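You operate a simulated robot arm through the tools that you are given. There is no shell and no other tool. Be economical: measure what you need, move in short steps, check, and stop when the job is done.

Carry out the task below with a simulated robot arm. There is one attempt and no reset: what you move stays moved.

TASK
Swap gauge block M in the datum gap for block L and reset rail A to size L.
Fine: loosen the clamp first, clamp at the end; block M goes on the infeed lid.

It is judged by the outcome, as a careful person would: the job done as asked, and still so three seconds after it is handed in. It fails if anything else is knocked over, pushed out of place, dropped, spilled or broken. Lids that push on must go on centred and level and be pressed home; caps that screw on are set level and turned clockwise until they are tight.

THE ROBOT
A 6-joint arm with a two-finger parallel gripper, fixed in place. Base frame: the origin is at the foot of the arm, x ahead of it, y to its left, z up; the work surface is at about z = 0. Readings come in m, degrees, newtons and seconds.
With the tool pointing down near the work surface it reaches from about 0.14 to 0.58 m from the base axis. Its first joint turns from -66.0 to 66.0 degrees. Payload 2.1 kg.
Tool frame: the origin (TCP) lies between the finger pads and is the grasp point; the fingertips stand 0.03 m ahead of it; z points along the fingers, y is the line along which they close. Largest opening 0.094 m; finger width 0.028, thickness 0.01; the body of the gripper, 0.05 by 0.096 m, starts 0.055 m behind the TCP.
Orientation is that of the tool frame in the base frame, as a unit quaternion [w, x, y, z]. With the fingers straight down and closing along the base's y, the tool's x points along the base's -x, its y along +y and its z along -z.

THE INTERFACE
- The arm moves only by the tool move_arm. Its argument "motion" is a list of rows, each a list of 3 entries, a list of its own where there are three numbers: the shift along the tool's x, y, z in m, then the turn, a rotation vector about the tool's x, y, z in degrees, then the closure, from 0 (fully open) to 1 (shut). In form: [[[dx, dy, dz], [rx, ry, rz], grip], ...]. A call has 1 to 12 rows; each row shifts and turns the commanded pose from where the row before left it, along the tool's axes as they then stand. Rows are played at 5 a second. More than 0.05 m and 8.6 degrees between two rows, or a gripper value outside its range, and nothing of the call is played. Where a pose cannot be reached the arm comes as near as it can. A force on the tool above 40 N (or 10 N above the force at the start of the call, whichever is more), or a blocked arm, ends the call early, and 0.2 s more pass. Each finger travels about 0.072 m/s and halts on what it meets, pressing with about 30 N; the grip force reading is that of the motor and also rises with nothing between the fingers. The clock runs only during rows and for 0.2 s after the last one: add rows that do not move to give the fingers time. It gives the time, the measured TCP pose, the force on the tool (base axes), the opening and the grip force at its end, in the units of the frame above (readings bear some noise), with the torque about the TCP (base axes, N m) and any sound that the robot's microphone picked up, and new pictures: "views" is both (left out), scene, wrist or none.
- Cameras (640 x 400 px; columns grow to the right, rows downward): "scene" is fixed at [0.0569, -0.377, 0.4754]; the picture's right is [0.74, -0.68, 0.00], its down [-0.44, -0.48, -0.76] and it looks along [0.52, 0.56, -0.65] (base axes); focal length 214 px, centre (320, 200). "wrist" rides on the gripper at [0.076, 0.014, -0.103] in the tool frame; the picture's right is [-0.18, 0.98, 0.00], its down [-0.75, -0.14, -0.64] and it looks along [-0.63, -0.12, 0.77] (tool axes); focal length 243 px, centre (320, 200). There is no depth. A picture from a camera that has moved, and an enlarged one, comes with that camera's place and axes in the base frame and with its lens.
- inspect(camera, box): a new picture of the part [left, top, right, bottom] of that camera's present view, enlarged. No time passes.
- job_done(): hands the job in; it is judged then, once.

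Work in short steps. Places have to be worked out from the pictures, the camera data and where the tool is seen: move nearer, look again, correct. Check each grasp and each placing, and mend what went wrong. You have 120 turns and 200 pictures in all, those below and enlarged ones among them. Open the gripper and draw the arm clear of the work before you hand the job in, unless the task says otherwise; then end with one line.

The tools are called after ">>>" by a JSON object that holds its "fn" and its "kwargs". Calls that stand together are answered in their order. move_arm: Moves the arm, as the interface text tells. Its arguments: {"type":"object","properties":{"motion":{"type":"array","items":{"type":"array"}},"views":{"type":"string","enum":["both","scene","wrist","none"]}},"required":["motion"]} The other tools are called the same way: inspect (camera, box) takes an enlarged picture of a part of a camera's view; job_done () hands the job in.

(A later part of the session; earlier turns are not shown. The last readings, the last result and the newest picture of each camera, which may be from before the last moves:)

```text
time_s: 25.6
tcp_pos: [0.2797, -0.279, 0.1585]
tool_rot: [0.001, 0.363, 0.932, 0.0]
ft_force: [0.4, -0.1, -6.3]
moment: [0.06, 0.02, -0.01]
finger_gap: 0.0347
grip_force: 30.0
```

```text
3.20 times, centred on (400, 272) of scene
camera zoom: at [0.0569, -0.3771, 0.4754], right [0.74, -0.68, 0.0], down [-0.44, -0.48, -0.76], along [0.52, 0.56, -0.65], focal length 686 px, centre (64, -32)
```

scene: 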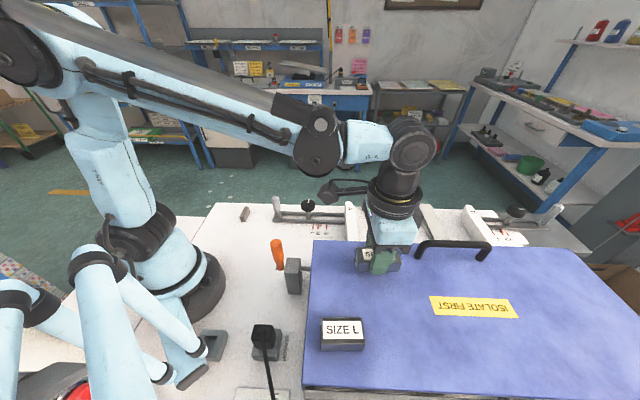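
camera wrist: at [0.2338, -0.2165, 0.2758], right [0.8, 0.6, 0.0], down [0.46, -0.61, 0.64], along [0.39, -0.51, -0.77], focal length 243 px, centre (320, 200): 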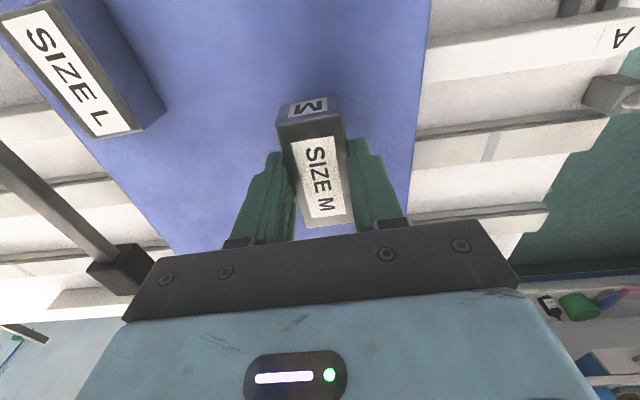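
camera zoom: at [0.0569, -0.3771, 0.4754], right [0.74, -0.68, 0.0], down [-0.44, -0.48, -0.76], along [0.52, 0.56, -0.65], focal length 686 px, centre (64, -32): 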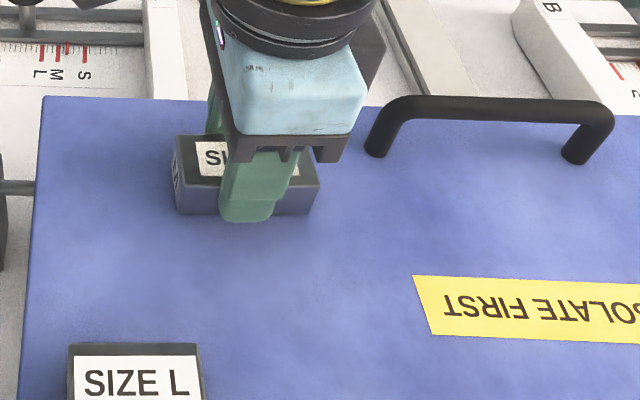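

Still free-hanging at 0.1585; continuing down in 2 mm steps.

>>> {"fn": "move_arm", "kwargs": {"motion": [[[0, 0, 0.002], [0, 0, 0], 0.75], [[0, 0, 0.002], [0, 0, 0], 0.75], [[0, 0, 0.002], [0, 0, 0], 0.75], [[0, 0, 0], [0, 0, 0], 0.75]], "views": "none"}}

>>> {"fn": "move_arm", "kwargs": {"motion": [[[0, 0, 0.002], [0, 0, 0], 0.75], [[0, 0, 0.002], [0, 0, 0], 0.75], [[0, 0, 0], [0, 0, 0], 0.75]], "views": "none"}}

```text
time_s: 26.6
tcp_pos: [0.2801, -0.2784, 0.1529]
tool_rot: [0.001, 0.361, 0.932, 0.001]
ft_force: [-0.3, -0.5, 23.6]
moment: [-0.04, 0.08, -0.04]
finger_gap: 0.0348
grip_force: 30.2
```

```text
time_s: 27.3
tcp_pos: [0.2812, -0.2789, 0.1505]
tool_rot: [0.001, 0.362, 0.932, 0.0]
ft_force: [-1.5, 0.6, 9.5]
moment: [-0.1, -0.32, -0.02]
finger_gap: 0.0348
grip_force: 30.2
stopped in row 3: the force on the tool passed its limit at 42 N (the readings are from after the stop); the commanded pose is now the measured one
```

Contact: block M rests on the lid (TCP z ≈0.151). I release and rise, then check it sits flat.

>>> {"fn": "move_arm", "kwargs": {"motion": [[[0, 0, 0], [0, 0, 0], 0.5], [[0, 0, 0], [0, 0, 0], 0.3], [[0, 0, 0], [0, 0, 0], 0.3], [[0, 0, -0.03], [0, 0, 0], 0.3], [[0, 0, -0.04], [0, 0, 0], 0.2], [[0, 0, -0.03], [0, 0, 0], 0], [[0, 0, 0], [0, 0, 0], 0]]}}

>>> {"fn": "inspect", "kwargs": {"camera": "scene", "box": [290, 230, 530, 380]}}

```text
time_s: 28.9
tcp_pos: [0.2799, -0.2787, 0.25]
tool_rot: [0.001, 0.362, 0.932, 0.001]
ft_force: [0.2, 0.0, -0.9]
moment: [-0.03, -0.01, 0.0]
finger_gap: 0.0943
grip_force: 0.0
camera wrist: at [0.2333, -0.2159, 0.3523], right [0.8, 0.6, 0.0], down [0.46, -0.61, 0.64], along [0.39, -0.51, -0.77], focal length 243 px, centre (320, 200)
```

scene: 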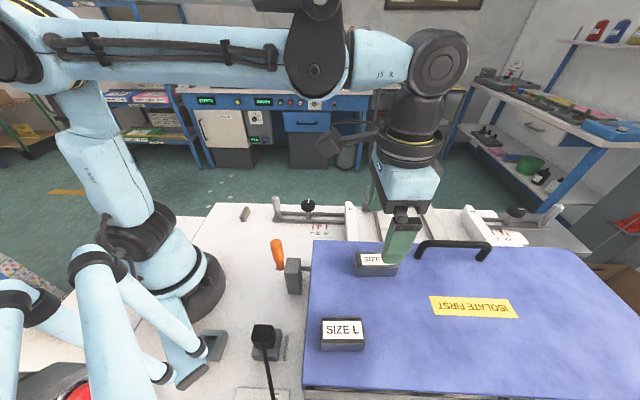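
wrist: 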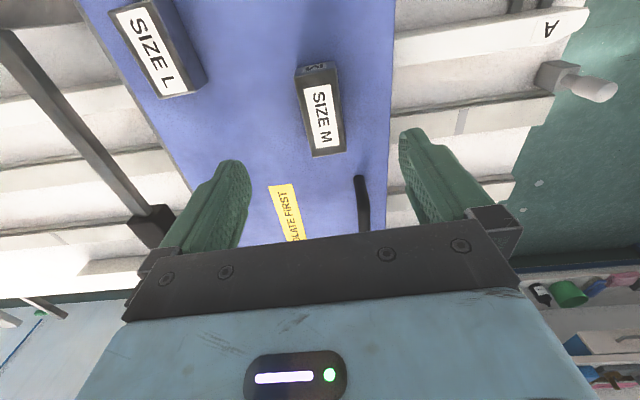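

```text
2.67 times, centred on (410, 305) of scene
camera zoom: at [0.0569, -0.377, 0.4754], right [0.74, -0.68, 0.0], down [-0.44, -0.48, -0.76], along [0.52, 0.56, -0.65], focal length 572 px, centre (80, -80)
```

zoom: 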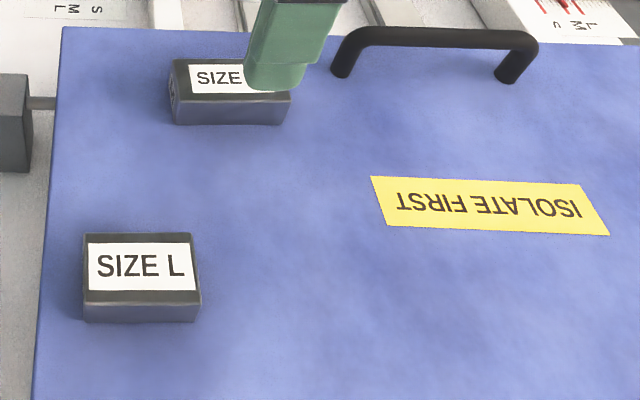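

Block M sits flat on the lid. Block L is at about (0.155, -0.316), top z≈0.145; I move above it at z 0.21.

>>> {"fn": "move_arm", "kwargs": {"motion": [[[0.0223, -0.0373, 0], [0, 0, 0], 0], [[0.0223, -0.0373, 0], [0, 0, 0], 0], [[0.0223, -0.0373, 0], [0, 0, 0], 0], [[0, 0, 0.04], [0, 0, 0], 0], [[0, 0, 0], [0, 0, 0], 0]]}}

>>> {"fn": "inspect", "kwargs": {"camera": "wrist", "box": [200, 20, 440, 170]}}

```text
time_s: 30.1
tcp_pos: [0.1569, -0.3151, 0.2102]
tool_rot: [0.0, 0.361, 0.932, 0.0]
ft_force: [-0.6, 0.6, -0.1]
moment: [0.0, 0.01, 0.01]
finger_gap: 0.0943
grip_force: 0.1
camera wrist: at [0.1095, -0.2531, 0.3116], right [0.8, 0.6, 0.0], down [0.46, -0.61, 0.64], along [0.39, -0.51, -0.77], focal length 243 px, centre (320, 200)
```

scene: 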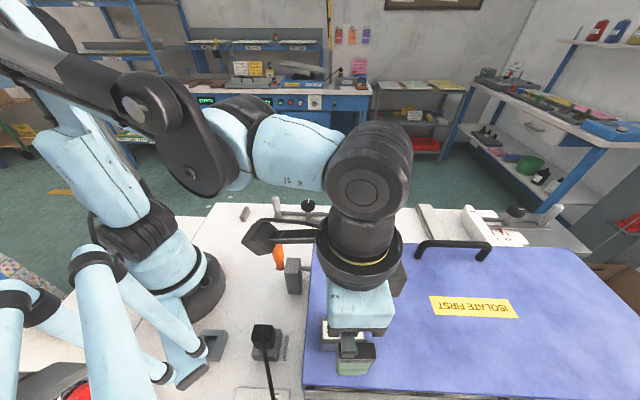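
wrist: 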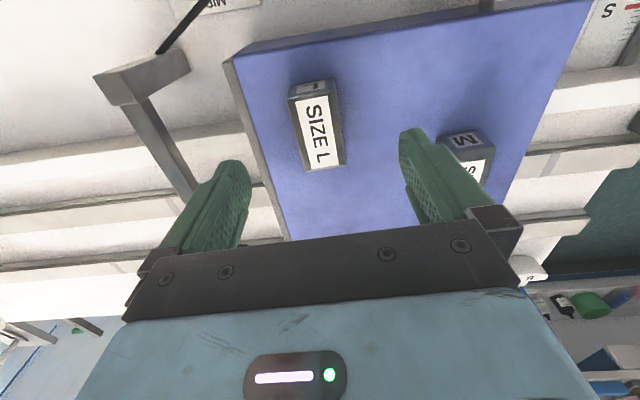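

```text
2.67 times, centred on (320, 95) of wrist
camera zoom: at [0.1095, -0.2531, 0.3116], right [0.8, 0.6, 0.0], down [0.46, -0.61, 0.64], along [0.39, -0.51, -0.77], focal length 647 px, centre (320, 480)
```

zoom: 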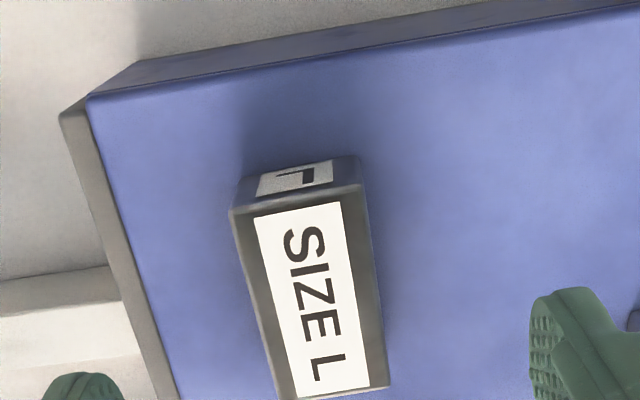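

Block L is ~2 mm off the axis; I correct, descend to TCP z 0.155, and close.

>>> {"fn": "move_arm", "kwargs": {"motion": [[[0.002, -0.002, 0.02], [0, 0, 0], 0], [[0, 0, 0.02], [0, 0, 0], 0], [[0, 0, 0.015], [0, 0, 0], 0], [[0, 0, 0], [0, 0, 0], 0.3], [[0, 0, 0], [0, 0, 0], 0.5], [[0, 0, 0], [0, 0, 0], 0.75], [[0, 0, 0], [0, 0, 0], 0.75]]}}

```text
time_s: 31.7
tcp_pos: [0.1569, -0.3158, 0.1556]
tool_rot: [0.0, 0.363, 0.932, 0.001]
ft_force: [-0.5, -0.9, -0.9]
moment: [-0.05, -0.01, -0.04]
finger_gap: 0.0349
grip_force: 30.1
out of reach, approached as far as the arm can: row 1
camera wrist: at [0.1096, -0.2524, 0.2568], right [0.8, 0.6, 0.0], down [0.46, -0.61, 0.64], along [0.39, -0.51, -0.77], focal length 243 px, centre (320, 200)
```

scene: 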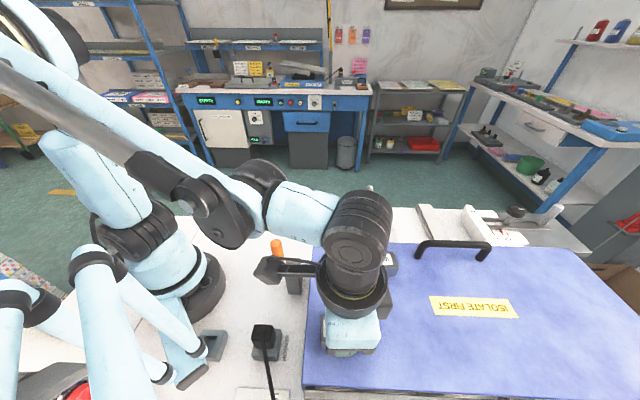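
wrist: 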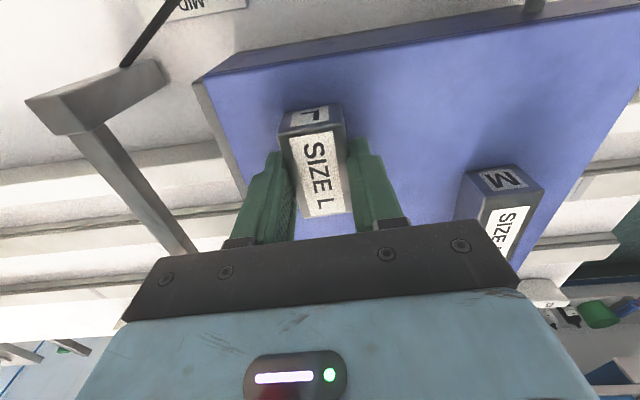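

L is gripped (34.9 mm). I lift it straight up and look at how it sits in the fingers.

>>> {"fn": "move_arm", "kwargs": {"motion": [[[0, 0, -0.02], [0, 0, 0], 0.75], [[0, 0, -0.04], [0, 0, 0], 0.75], [[0, 0, -0.04], [0, 0, 0], 0.75], [[0, 0, 0], [0, 0, 0], 0.75]]}}

>>> {"fn": "inspect", "kwargs": {"camera": "wrist", "box": [200, 80, 440, 230]}}

```text
time_s: 32.7
tcp_pos: [0.1554, -0.3145, 0.2551]
tool_rot: [0.0, 0.361, 0.932, 0.001]
ft_force: [-0.1, 0.6, -5.5]
moment: [0.01, -0.02, 0.0]
finger_gap: 0.0346
grip_force: 29.6
camera wrist: at [0.1094, -0.2521, 0.3579], right [0.8, 0.6, 0.0], down [0.46, -0.61, 0.64], along [0.39, -0.51, -0.77], focal length 243 px, centre (320, 200)
```

scene: 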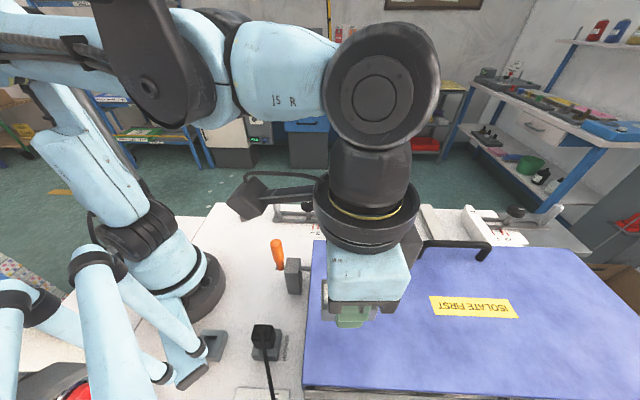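
wrist: 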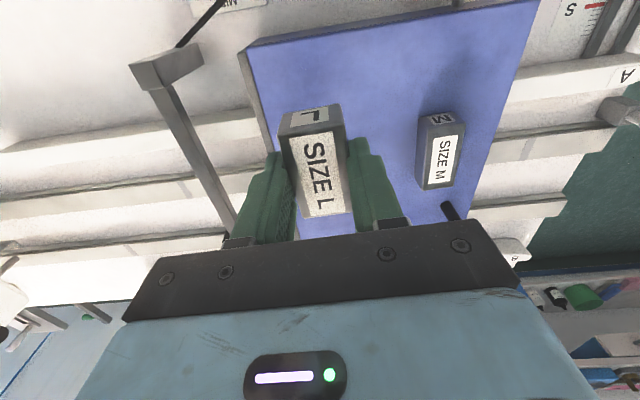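

```text
2.67 times, centred on (320, 155) of wrist
camera zoom: at [0.1094, -0.2521, 0.3579], right [0.8, 0.6, 0.0], down [0.46, -0.61, 0.64], along [0.39, -0.51, -0.77], focal length 647 px, centre (320, 320)
```

zoom: 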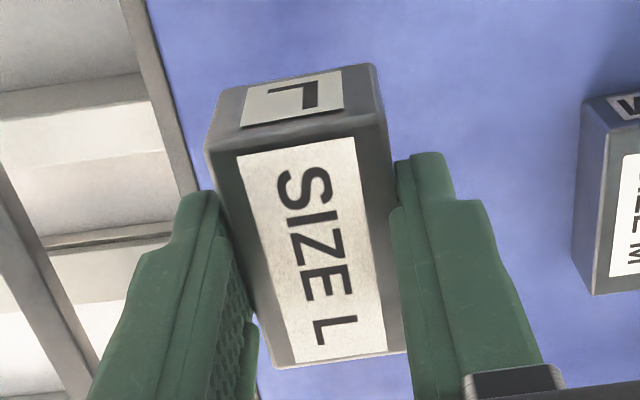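

Block L: ~58 mm long (M ~72 mm), well held. I carry it back over the datum gap at z≈0.27.

>>> {"fn": "move_arm", "kwargs": {"motion": [[[0.02278, 0.03661, -0.015], [0, 0, 0], 0.75], [[0.02278, 0.03661, 0], [0, 0, 0], 0.75], [[0.02278, 0.03661, 0], [0, 0, 0], 0.75], [[0.02278, 0.03661, 0], [0, 0, 0], 0.75], [[0.02278, 0.03661, 0], [0, 0, 0], 0.75], [[0.02278, 0.03661, 0], [0, 0, 0], 0.75], [[0.02278, 0.03661, 0], [0, 0, 0], 0.75], [[0.02278, 0.03661, 0], [0, 0, 0], 0.75], [[0.02278, 0.03661, 0], [0, 0, 0], 0.75], [[0.02278, 0.03661, 0], [0, 0, 0], 0.75], [[0, 0, 0], [0, 0, 0], 0.75]], "views": "wrist"}}

```text
time_s: 35.1
tcp_pos: [0.2352, 0.1108, 0.2695]
tool_rot: [0.001, 0.363, 0.932, 0.001]
ft_force: [-0.1, 0.3, -4.3]
moment: [0.0, -0.01, -0.01]
finger_gap: 0.0346
grip_force: 30.5
camera wrist: at [0.1882, 0.1724, 0.3719], right [0.8, 0.6, 0.0], down [0.46, -0.61, 0.64], along [0.39, -0.51, -0.77], focal length 243 px, centre (320, 200)
```

wrist: 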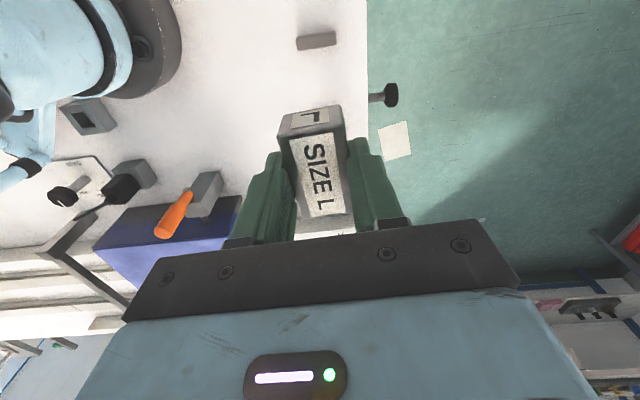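

On target over the gap. I lower to z≈0.10 (block bottom ≈0.06) and check against the stop and slide.

>>> {"fn": "move_arm", "kwargs": {"motion": [[[-0.002, -0.001, 0.045], [0, 0, 0], 0.75], [[0, 0, 0.045], [0, 0, 0], 0.75], [[0, 0, 0.045], [0, 0, 0], 0.75], [[0, 0, 0.034], [0, 0, 0], 0.75], [[0, 0, 0], [0, 0, 0], 0.75]]}}

>>> {"fn": "inspect", "kwargs": {"camera": "wrist", "box": [200, 40, 440, 190]}}

>>> {"fn": "inspect", "kwargs": {"camera": "scene", "box": [215, 170, 335, 245]}}

```text
time_s: 36.3
tcp_pos: [0.2357, 0.1089, 0.1014]
tool_rot: [0.0, 0.361, 0.932, 0.0]
ft_force: [0.2, -0.7, -5.5]
moment: [0.01, 0.02, -0.01]
finger_gap: 0.0344
grip_force: 30.2
camera wrist: at [0.1893, 0.1704, 0.2025], right [0.8, 0.6, 0.0], down [0.46, -0.61, 0.64], along [0.39, -0.51, -0.77], focal length 243 px, centre (320, 200)
```

scene: 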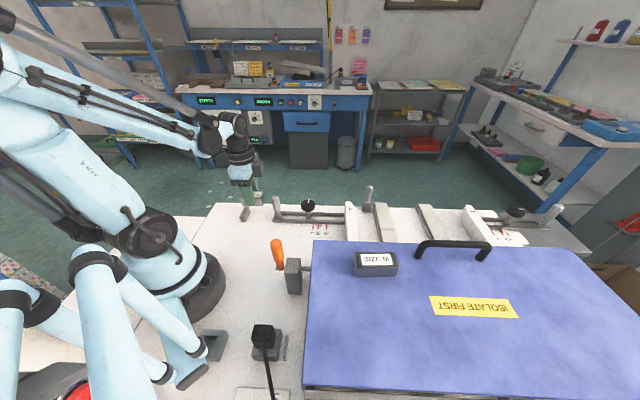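
wrist: 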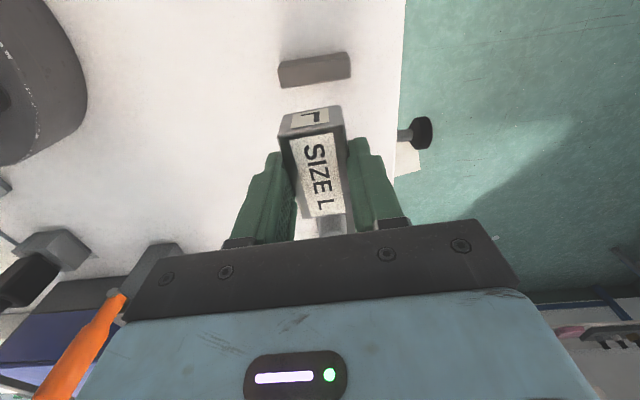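

```text
2.67 times, centred on (320, 115) of wrist
camera zoom: at [0.1893, 0.1704, 0.2025], right [0.8, 0.6, 0.0], down [0.46, -0.61, 0.64], along [0.39, -0.51, -0.77], focal length 647 px, centre (320, 427)
```

zoom: 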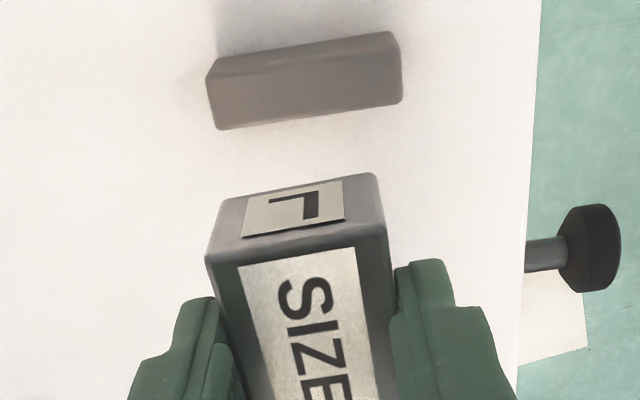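

```text
5.33 times, centred on (275, 208) of scene
camera zoom: at [0.0569, -0.377, 0.4754], right [0.74, -0.68, 0.0], down [-0.44, -0.48, -0.76], along [0.52, 0.56, -0.65], focal length 1144 px, centre (560, 160)
```

zoom: 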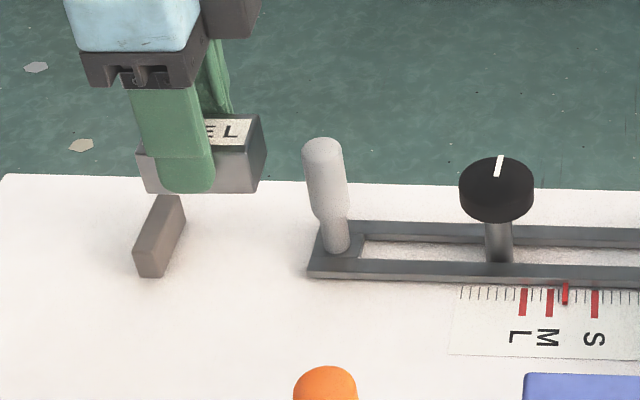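

There's several mm of clearance to the stop. I close 3 mm of it while lowering toward the surface.

>>> {"fn": "move_arm", "kwargs": {"motion": [[[0.003, 0, 0.02], [0, 0, 0], 0.75], [[0, 0, 0.02], [0, 0, 0], 0.75], [[0, 0, 0.012], [0, 0, 0], 0.75], [[0, 0, 0.003], [0, 0, 0], 0.75], [[0, 0, 0], [0, 0, 0], 0.75]]}}

>>> {"fn": "inspect", "kwargs": {"camera": "wrist", "box": [200, 40, 440, 190]}}

>>> {"fn": "inspect", "kwargs": {"camera": "scene", "box": [215, 170, 335, 245]}}

```text
time_s: 37.1
tcp_pos: [0.2387, 0.1078, 0.0501]
tool_rot: [0.005, 0.364, 0.932, -0.002]
ft_force: [0.1, -4.9, 32.2]
moment: [0.19, 0.56, -0.21]
finger_gap: 0.0359
grip_force: 29.6
stopped in row 4: the force on the tool passed its limit at 130 N (the readings are from after the stop); the commanded pose is now the measured one
camera wrist: at [0.1912, 0.1712, 0.1515], right [0.8, 0.6, 0.0], down [0.45, -0.61, 0.65], along [0.39, -0.52, -0.76], focal length 243 px, centre (320, 200)
```

scene: 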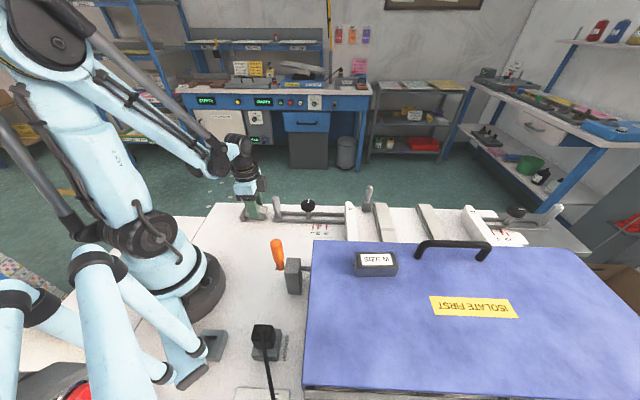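
wrist: 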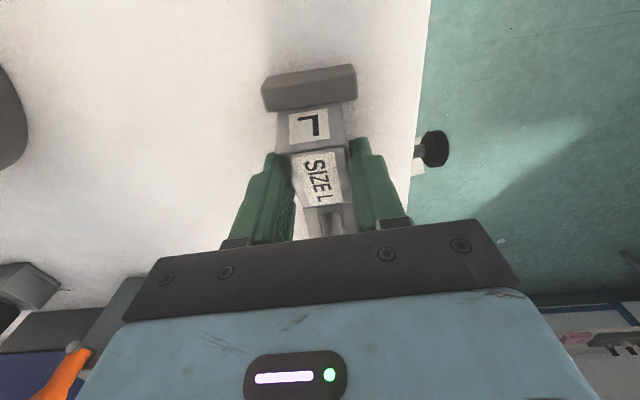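

```text
2.67 times, centred on (320, 115) of wrist
camera zoom: at [0.1912, 0.1712, 0.1515], right [0.8, 0.6, 0.0], down [0.45, -0.61, 0.65], along [0.39, -0.52, -0.76], focal length 647 px, centre (320, 427)
```

zoom: 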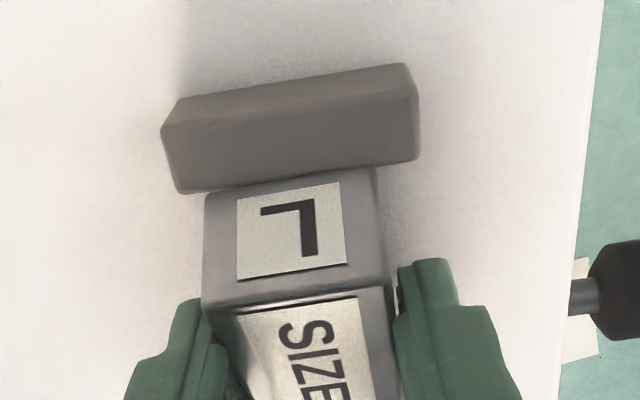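

```text
5.33 times, centred on (275, 208) of scene
camera zoom: at [0.0568, -0.3771, 0.4754], right [0.74, -0.68, 0.0], down [-0.44, -0.48, -0.76], along [0.52, 0.56, -0.65], focal length 1144 px, centre (560, 160)
```

zoom: 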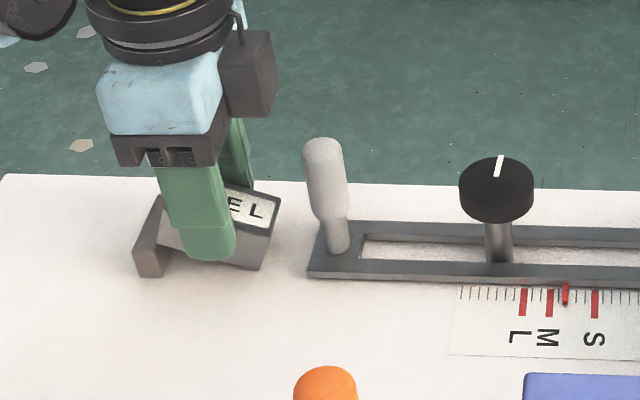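

The leading edge of L caught on the stop and the block tilted in the fingers; the stop looks unmoved. I lift and back off from the stop, then look.

>>> {"fn": "move_arm", "kwargs": {"motion": [[[-0.001, 0, -0.015], [0, 0, 0], 0.75], [[-0.004, 0, -0.02], [0, 0, 0], 0.75], [[-0.004, 0, -0.015], [0, 0, 0], 0.75], [[0, 0, 0], [0, 0, 0], 0.75]]}}

>>> {"fn": "inspect", "kwargs": {"camera": "scene", "box": [215, 170, 335, 245]}}

>>> {"fn": "inspect", "kwargs": {"camera": "wrist", "box": [200, 40, 440, 190]}}

```text
time_s: 38.1
tcp_pos: [0.2442, 0.1032, 0.1002]
tool_rot: [0.004, 0.363, 0.932, -0.002]
ft_force: [0.7, -1.1, -4.6]
moment: [-0.03, 0.01, 0.01]
finger_gap: 0.0348
grip_force: 29.7
camera wrist: at [0.1971, 0.1663, 0.2013], right [0.8, 0.6, 0.0], down [0.45, -0.61, 0.65], along [0.39, -0.52, -0.76], focal length 243 px, centre (320, 200)
```

scene: 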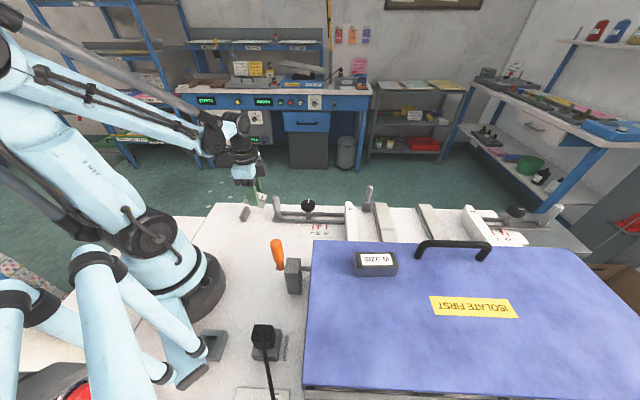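
wrist: 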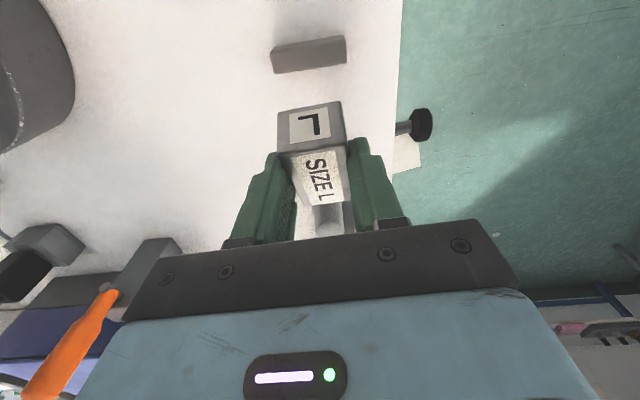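

```text
5.33 times, centred on (275, 208) of scene
camera zoom: at [0.0569, -0.377, 0.4754], right [0.74, -0.68, 0.0], down [-0.44, -0.48, -0.76], along [0.52, 0.56, -0.65], focal length 1144 px, centre (560, 160)
```

zoom: 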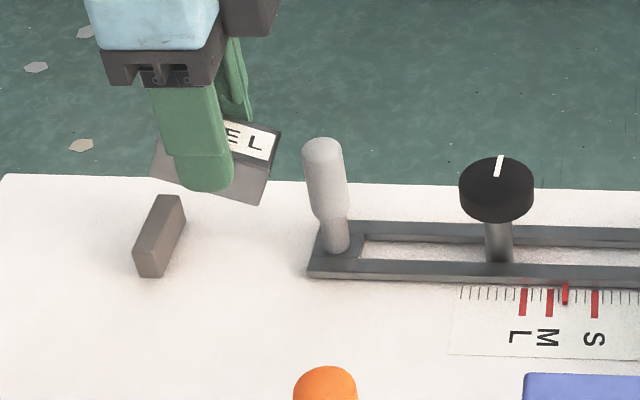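

```text
2.67 times, centred on (320, 115) of wrist
camera zoom: at [0.1971, 0.1663, 0.2013], right [0.8, 0.6, 0.0], down [0.45, -0.61, 0.65], along [0.39, -0.52, -0.76], focal length 647 px, centre (320, 427)
```

zoom: 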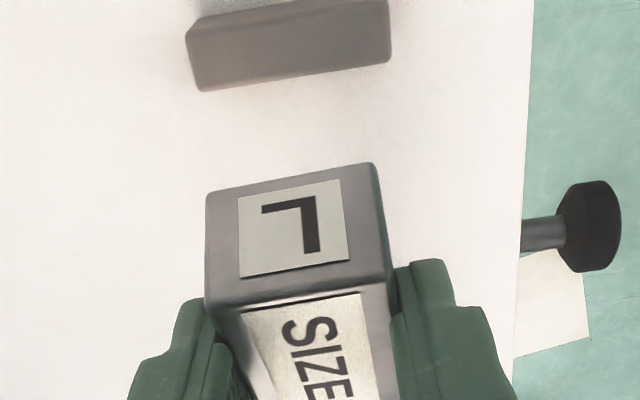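

L is tilted ~18° in the fingers, now centred between stop and slide. I lower it so its low rear edge meets the surface and is pushed back level.

>>> {"fn": "move_arm", "kwargs": {"motion": [[[0.001, 0, 0.015], [0, 0, 0], 0.75], [[0, 0, 0.015], [0, 0, 0], 0.75], [[0, 0, 0.008], [0, 0, 0], 0.75], [[0, 0, 0.003], [0, 0, 0], 0.75], [[0, 0, 0.003], [0, 0, 0], 0.75], [[0, 0, 0.003], [0, 0, 0], 0.75], [[0, 0, 0], [0, 0, 0], 0.75]]}}

>>> {"fn": "inspect", "kwargs": {"camera": "scene", "box": [215, 170, 335, 245]}}

```text
time_s: 39.7
tcp_pos: [0.2442, 0.1018, 0.0532]
tool_rot: [0.004, 0.363, 0.932, -0.002]
ft_force: [-0.5, -0.5, -4.7]
moment: [0.01, -0.01, 0.0]
finger_gap: 0.0346
grip_force: 29.5
camera wrist: at [0.197, 0.1659, 0.1538], right [0.8, 0.6, 0.0], down [0.45, -0.61, 0.65], along [0.39, -0.52, -0.76], focal length 243 px, centre (320, 200)
```

scene: 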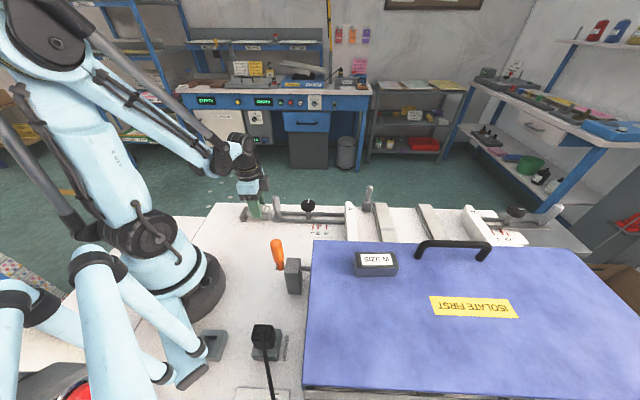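
wrist: 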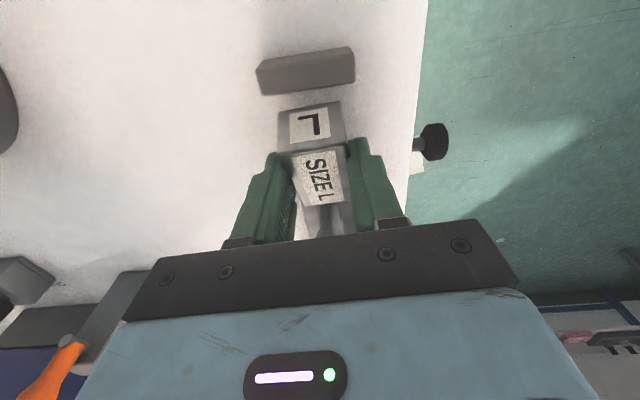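

```text
5.33 times, centred on (275, 208) of scene
camera zoom: at [0.0569, -0.377, 0.4754], right [0.74, -0.68, 0.0], down [-0.44, -0.48, -0.76], along [0.52, 0.56, -0.65], focal length 1144 px, centre (560, 160)
```

zoom: 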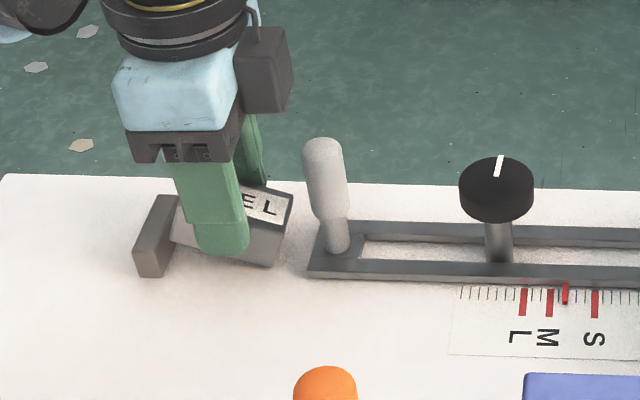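

Clear on both ends. Continuing down in 1.5–2 mm steps.

>>> {"fn": "move_arm", "kwargs": {"motion": [[[0, 0, 0.002], [0, 0, 0], 0.75], [[0, 0, 0.002], [0, 0, 0], 0.75], [[0, 0, 0.0015], [0, 0, 0], 0.75], [[0, 0, 0.0015], [0, 0, 0], 0.75], [[0, 0, 0.0015], [0, 0, 0], 0.75], [[0, 0, 0.0015], [0, 0, 0], 0.75], [[0, 0, 0], [0, 0, 0], 0.75]], "views": "none"}}

>>> {"fn": "inspect", "kwargs": {"camera": "scene", "box": [215, 170, 335, 245]}}

```text
time_s: 41.3
tcp_pos: [0.244, 0.1023, 0.0422]
tool_rot: [0.004, 0.363, 0.932, -0.001]
ft_force: [-0.6, 5.8, 16.8]
moment: [-0.18, -0.23, 0.05]
finger_gap: 0.0348
grip_force: 29.9
```

```text
5.33 times, centred on (275, 208) of scene
camera zoom: at [0.0568, -0.3771, 0.4754], right [0.74, -0.68, 0.0], down [-0.44, -0.48, -0.76], along [0.52, 0.56, -0.65], focal length 1144 px, centre (560, 160)
```

zoom: 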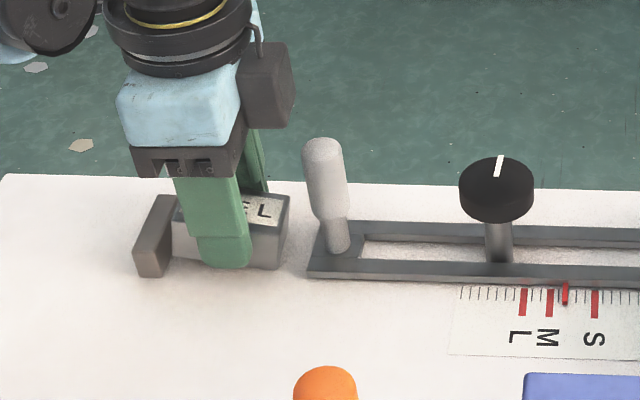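

The block is levelling. Two more mm down, then I'll look.

>>> {"fn": "move_arm", "kwargs": {"motion": [[[0, 0, 0.0015], [0, 0, 0], 0.75], [[0, 0, 0.0015], [0, 0, 0], 0.75], [[0, 0, 0], [0, 0, 0], 0.75]], "views": "wrist"}}

>>> {"fn": "inspect", "kwargs": {"camera": "scene", "box": [235, 190, 315, 240]}}

```text
time_s: 42.1
tcp_pos: [0.2448, 0.1018, 0.04]
tool_rot: [0.005, 0.364, 0.932, -0.002]
ft_force: [-1.2, 0.6, -3.0]
moment: [-0.04, -0.04, -0.05]
finger_gap: 0.035
grip_force: 30.3
camera wrist: at [0.1968, 0.1656, 0.1411], right [0.8, 0.6, 0.0], down [0.45, -0.61, 0.65], along [0.39, -0.52, -0.76], focal length 243 px, centre (320, 200)
```

wrist: 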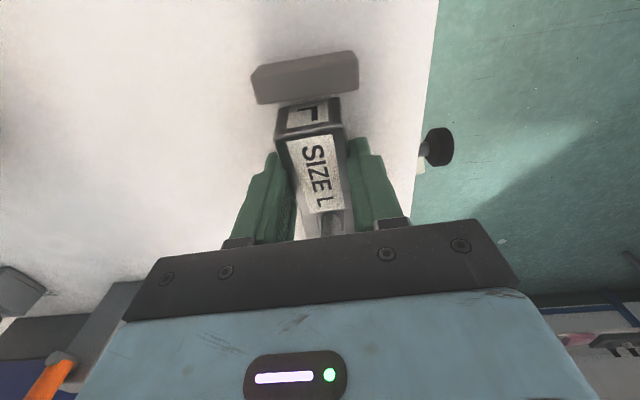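

```text
8.00 times, centred on (275, 215) of scene
camera zoom: at [0.0569, -0.3771, 0.4754], right [0.74, -0.68, 0.0], down [-0.44, -0.48, -0.76], along [0.52, 0.56, -0.65], focal length 1716 px, centre (680, 80)
```

zoom: 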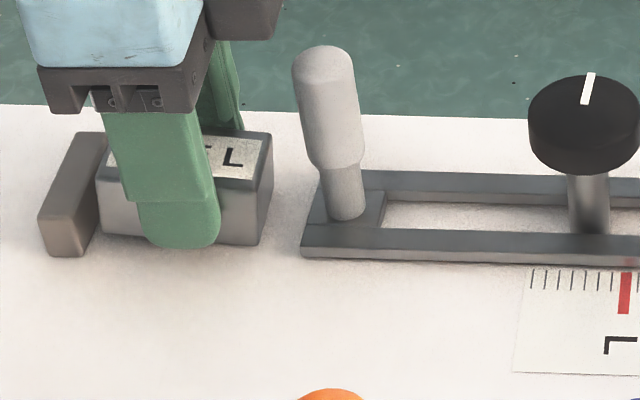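

L now sits level on the surface. I slide it gently toward the stop in 1 mm steps.

>>> {"fn": "move_arm", "kwargs": {"motion": [[[0.001, 0, 0], [0, 0, 0], 0.75], [[0.001, 0, 0], [0, 0, 0], 0.75], [[0.001, 0, 0], [0, 0, 0], 0.75], [[0.001, 0, 0], [0, 0, 0], 0.75], [[0, 0, 0], [0, 0, 0], 0.75]], "views": "none"}}

>>> {"fn": "inspect", "kwargs": {"camera": "wrist", "box": [220, 30, 412, 150]}}

```text
time_s: 43.3
tcp_pos: [0.2409, 0.1057, 0.0393]
tool_rot: [0.005, 0.363, 0.932, -0.002]
ft_force: [0.1, 0.4, -4.2]
moment: [0.03, -0.01, -0.03]
finger_gap: 0.0347
grip_force: 30.3
```

```text
3.33 times, centred on (316, 90) of wrist
camera zoom: at [0.1936, 0.1687, 0.1412], right [0.8, 0.6, 0.0], down [0.45, -0.61, 0.65], along [0.39, -0.52, -0.76], focal length 809 px, centre (333, 567)
```

zoom: 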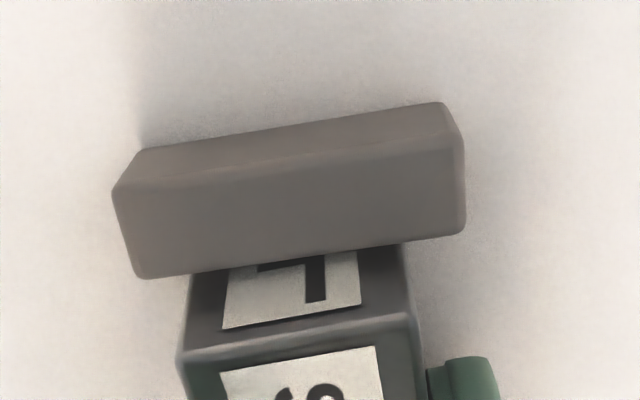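

No contact yet, and the load shows the block still hangs just off the surface. I continue 3 mm more toward the stop.

>>> {"fn": "move_arm", "kwargs": {"motion": [[[0.001, 0, 0], [0, 0, 0], 0.75], [[0.001, 0, 0], [0, 0, 0], 0.75], [[0.001, 0, 0], [0, 0, 0], 0.75], [[0, 0, 0], [0, 0, 0], 0.75]], "views": "none"}}

>>> {"fn": "inspect", "kwargs": {"camera": "wrist", "box": [220, 30, 412, 150]}}

>>> {"fn": "inspect", "kwargs": {"camera": "scene", "box": [235, 190, 315, 240]}}

```text
time_s: 44.3
tcp_pos: [0.2403, 0.1068, 0.0408]
tool_rot: [0.008, 0.364, 0.931, -0.003]
ft_force: [15.9, -15.5, 1.1]
moment: [-0.35, -0.4, -0.37]
finger_gap: 0.0347
grip_force: 30.2
```

```text
3.33 times, centred on (316, 90) of wrist
camera zoom: at [0.1924, 0.1704, 0.1411], right [0.8, 0.6, 0.0], down [0.45, -0.61, 0.65], along [0.39, -0.52, -0.76], focal length 809 px, centre (333, 567)
```

zoom: 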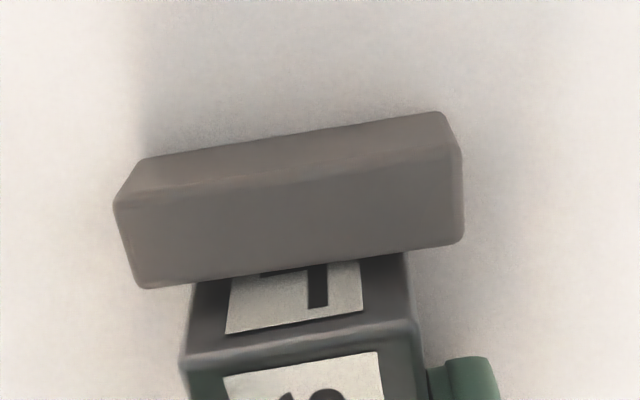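

```text
8.00 times, centred on (275, 215) of scene
camera zoom: at [0.0569, -0.377, 0.4754], right [0.74, -0.68, 0.0], down [-0.44, -0.48, -0.76], along [0.52, 0.56, -0.65], focal length 1716 px, centre (680, 80)
```

zoom: 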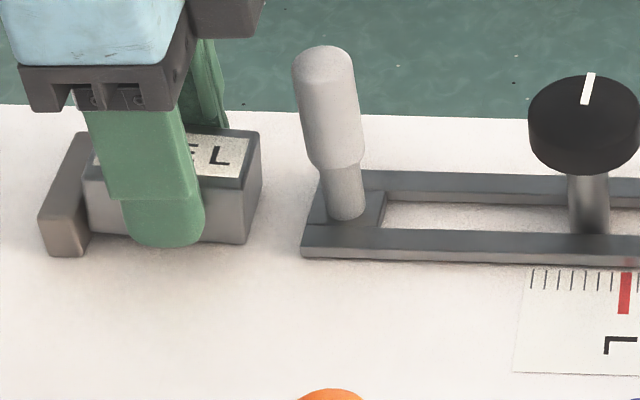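

L is in contact with the stop (≈22 N). I ease 1 mm back and release, then rise.

>>> {"fn": "move_arm", "kwargs": {"motion": [[[-0.001, 0, 0], [0, 0, 0], 0.75], [[0, 0, 0], [0, 0, 0], 0.55], [[0, 0, 0], [0, 0, 0], 0.35], [[0, 0, 0], [0, 0, 0], 0.3], [[0, 0, -0.02], [0, 0, 0], 0.3], [[0, 0, -0.04], [0, 0, 0], 0.2], [[0, 0, -0.05], [0, 0, 0], 0.2], [[0, 0, 0], [0, 0, 0], 0.2]]}}

>>> {"fn": "inspect", "kwargs": {"camera": "scene", "box": [235, 185, 347, 255]}}

>>> {"fn": "inspect", "kwargs": {"camera": "wrist", "box": [240, 20, 400, 120]}}

```text
time_s: 46.1
tcp_pos: [0.2388, 0.1074, 0.1491]
tool_rot: [0.005, 0.363, 0.932, -0.002]
ft_force: [-0.1, 0.6, -0.5]
moment: [0.01, -0.02, -0.01]
finger_gap: 0.0754
grip_force: 0.1
camera wrist: at [0.1918, 0.1706, 0.2512], right [0.8, 0.6, 0.0], down [0.45, -0.61, 0.65], along [0.39, -0.52, -0.76], focal length 243 px, centre (320, 200)
```

scene: 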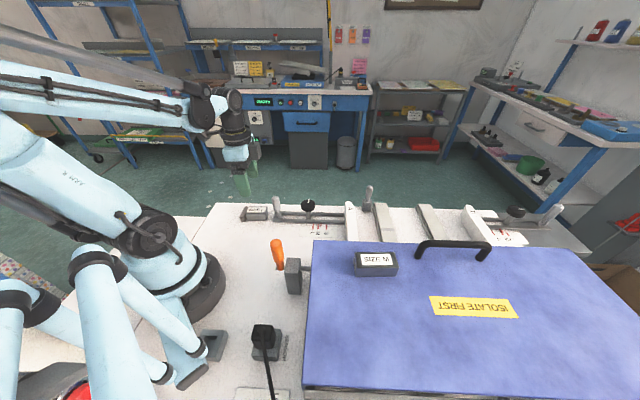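
wrist: 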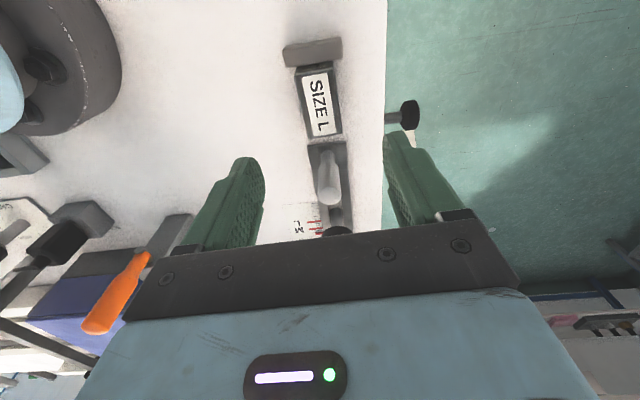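

```text
5.71 times, centred on (291, 220) of scene
camera zoom: at [0.0569, -0.377, 0.4754], right [0.74, -0.68, 0.0], down [-0.44, -0.48, -0.76], along [0.52, 0.56, -0.65], focal length 1226 px, centre (486, 86)
```

zoom: 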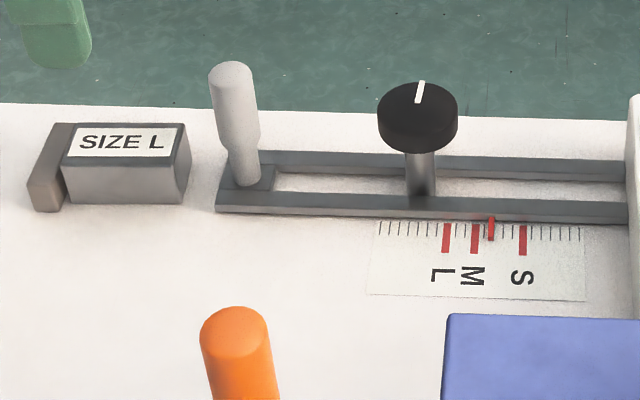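

```text
4.00 times, centred on (320, 70) of wrist
camera zoom: at [0.1918, 0.1706, 0.2512], right [0.8, 0.6, 0.0], down [0.45, -0.61, 0.65], along [0.39, -0.52, -0.76], focal length 970 px, centre (320, 720)
```

zoom: 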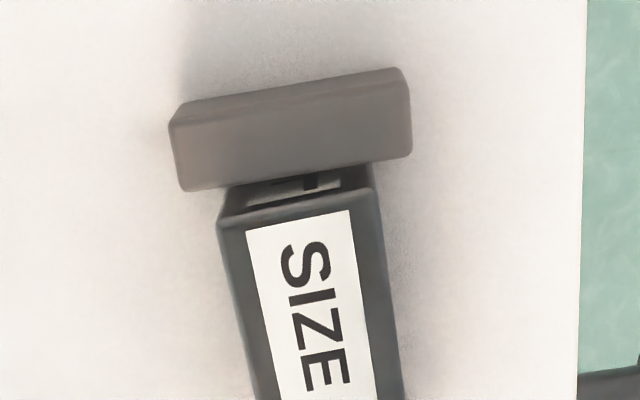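

L is in the gap, level, close to the stop; the pointer must travel ~22 mm to L. I return to the slide handle, turning -90° at z 0.15.

>>> {"fn": "move_arm", "kwargs": {"motion": [[[-0.0323, -0.0032, 0], [0, 0, 0], 0], [[-0.0323, -0.0032, 0], [0, 0, 0], 0], [[0, 0, 0], [0, 0, -8.5], 0], [[0, 0, 0], [0, 0, -8.5], 0], [[0, 0, 0], [0, 0, -8.5], 0], [[0, 0, 0], [0, 0, -8.5], 0], [[0, 0, 0], [0, 0, -8.5], 0], [[0, 0, 0], [0, 0, -8.5], 0], [[0, 0, 0], [0, 0, -8.5], 0], [[0, 0, 0], [0, 0, -8.5], 0], [[0, 0, 0], [0, 0, -8.5], 0], [[0, 0, 0], [0, 0, -8.5], 0]], "views": "none"}}

>>> {"fn": "move_arm", "kwargs": {"motion": [[[0, 0, 0], [0, 0, -5.2], 0], [[0, 0, 0], [0, 0, 0], 0]]}}

>>> {"fn": "inspect", "kwargs": {"camera": "wrist", "box": [220, 40, 460, 190]}}

```text
time_s: 48.7
tcp_pos: [0.2829, 0.0599, 0.1499]
tool_rot: [0.002, -0.363, 0.932, -0.004]
ft_force: [0.0, 0.2, 0.5]
moment: [0.03, 0.03, 0.05]
finger_gap: 0.0938
grip_force: 0.1
```

```text
time_s: 49.3
tcp_pos: [0.2825, 0.0586, 0.1501]
tool_rot: [0.002, -0.404, 0.915, -0.004]
ft_force: [-0.9, -0.2, -0.5]
moment: [0.03, 0.01, 0.07]
finger_gap: 0.0937
grip_force: 0.1
camera wrist: at [0.2193, 0.0133, 0.2523], right [-0.6, 0.8, -0.01], down [0.61, 0.47, 0.64], along [0.52, 0.38, -0.77], focal length 243 px, centre (320, 200)
```

scene: 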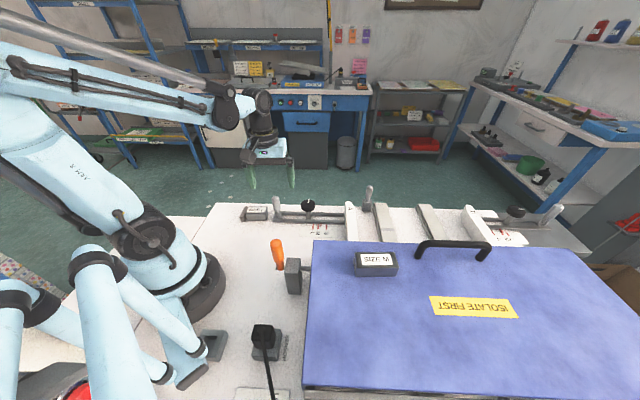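
wrist: 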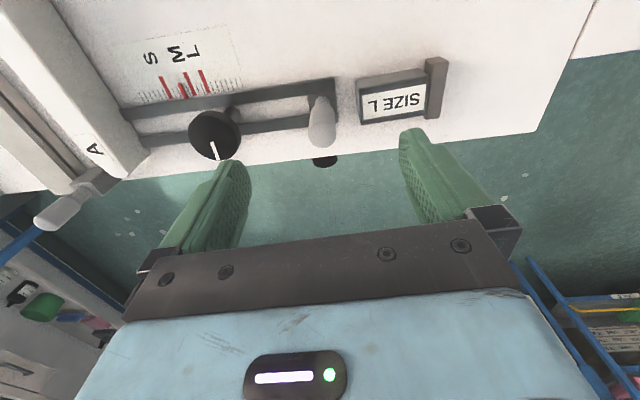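

```text
2.67 times, centred on (340, 115) of wrist
camera zoom: at [0.2193, 0.0133, 0.2523], right [-0.6, 0.8, -0.01], down [0.61, 0.47, 0.64], along [0.52, 0.38, -0.77], focal length 647 px, centre (267, 427)
```

zoom: 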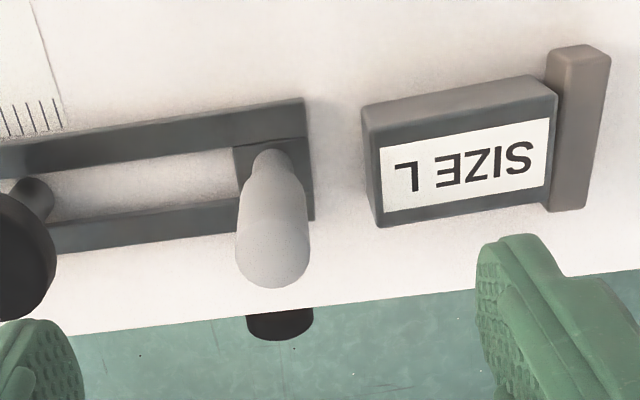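

Aligned over the handle. I descend 70 mm, grip it.

>>> {"fn": "move_arm", "kwargs": {"motion": [[[0, 0, 0.035], [0, 0, 0], 0], [[0, 0, 0.035], [0, 0, 0], 0], [[0, 0, 0], [0, 0, 0], 0.3], [[0, 0, 0], [0, 0, 0], 0.6], [[0, 0, 0], [0, 0, 0], 0.85], [[0, 0, 0], [0, 0, 0], 0.9]], "views": "wrist"}}

```text
time_s: 50.7
tcp_pos: [0.2835, 0.059, 0.0798]
tool_rot: [0.001, -0.403, 0.915, -0.002]
ft_force: [-1.1, 3.1, -10.9]
moment: [0.57, 0.93, 0.08]
finger_gap: 0.0219
grip_force: 45.1
camera wrist: at [0.2199, 0.0136, 0.1818], right [-0.6, 0.8, -0.01], down [0.61, 0.46, 0.64], along [0.52, 0.38, -0.77], focal length 243 px, centre (320, 200)
```

wrist: 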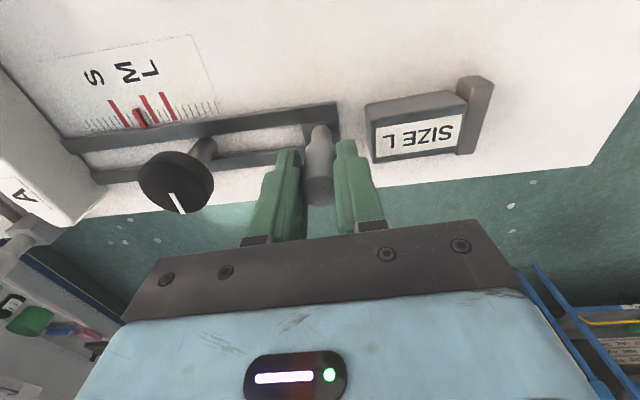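

Gripped. I push the slide toward the datum stop, 15 mm first.

>>> {"fn": "move_arm", "kwargs": {"motion": [[[0, 0.003, 0], [0, 0, 0], 0.9], [[0, 0.003, 0], [0, 0, 0], 0.9], [[0, 0.003, 0], [0, 0, 0], 0.9], [[0, 0.003, 0], [0, 0, 0], 0.9], [[0, 0.003, 0], [0, 0, 0], 0.9], [[0, 0, 0], [0, 0, 0], 0.9]], "views": "wrist"}}

>>> {"fn": "inspect", "kwargs": {"camera": "wrist", "box": [40, 30, 520, 230]}}

```text
time_s: 52.1
tcp_pos: [0.2731, 0.0711, 0.08]
tool_rot: [0.002, -0.403, 0.915, -0.004]
ft_force: [16.5, 13.4, -32.1]
moment: [0.75, 0.75, 0.02]
finger_gap: 0.0216
grip_force: 44.1
camera wrist: at [0.209, 0.0238, 0.1821], right [-0.6, 0.8, -0.01], down [0.61, 0.46, 0.65], along [0.52, 0.38, -0.76], focal length 243 px, centre (320, 200)
```

wrist: 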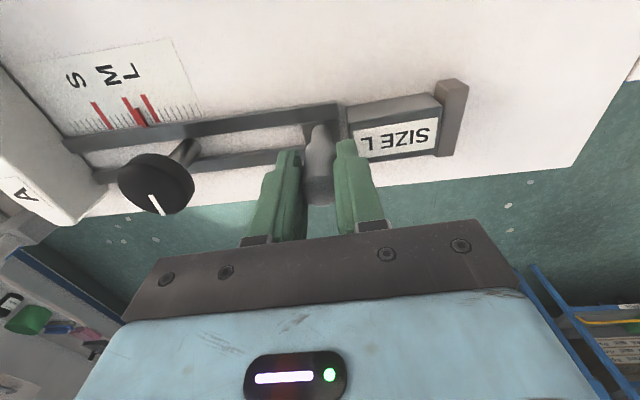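

```text
1.33 times, centred on (280, 130) of wrist
camera zoom: at [0.209, 0.0238, 0.1821], right [-0.6, 0.8, -0.01], down [0.61, 0.46, 0.65], along [0.52, 0.38, -0.76], focal length 324 px, centre (373, 293)
```

zoom: 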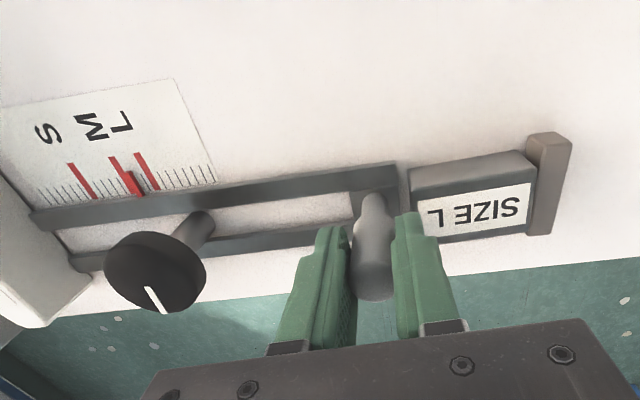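

The slide is within a few mm of L. I relieve the vertical load by 0.8 mm and continue in 1 mm steps.

>>> {"fn": "move_arm", "kwargs": {"motion": [[[0, 0.001, 0.0008], [0, 0, 0], 0.9], [[0, 0.001, 0], [0, 0, 0], 0.9], [[0, 0.001, 0], [0, 0, 0], 0.9], [[0, 0.001, 0], [0, 0, 0], 0.9], [[0, 0, 0], [0, 0, 0], 0.9]], "views": "wrist"}}

>>> {"fn": "inspect", "kwargs": {"camera": "wrist", "box": [40, 30, 520, 230]}}

```text
time_s: 53.3
tcp_pos: [0.2695, 0.0721, 0.08]
tool_rot: [0.004, -0.404, 0.915, -0.004]
ft_force: [17.6, 13.3, 33.0]
moment: [0.61, 0.76, -0.04]
finger_gap: 0.0215
grip_force: 45.0
camera wrist: at [0.2063, 0.0263, 0.1814], right [-0.6, 0.8, -0.01], down [0.61, 0.46, 0.65], along [0.52, 0.38, -0.76], focal length 243 px, centre (320, 200)
```

wrist: 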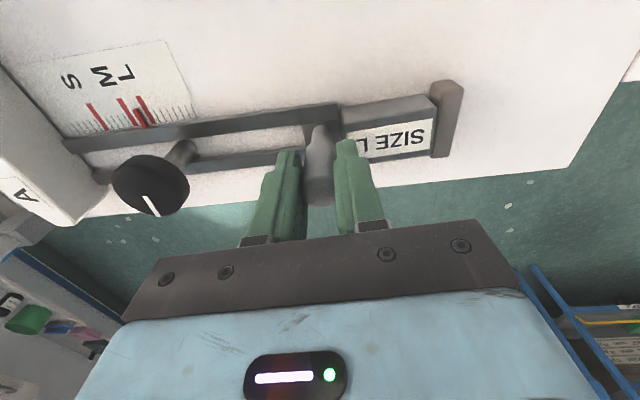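

```text
1.33 times, centred on (280, 130) of wrist
camera zoom: at [0.2063, 0.0263, 0.1814], right [-0.6, 0.8, -0.01], down [0.61, 0.46, 0.65], along [0.52, 0.38, -0.76], focal length 324 px, centre (373, 293)
```

zoom: 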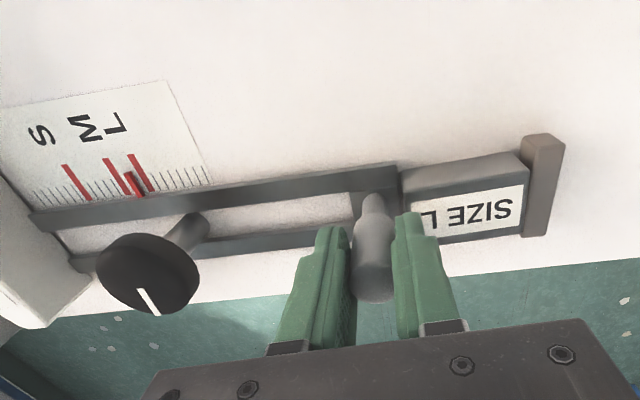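

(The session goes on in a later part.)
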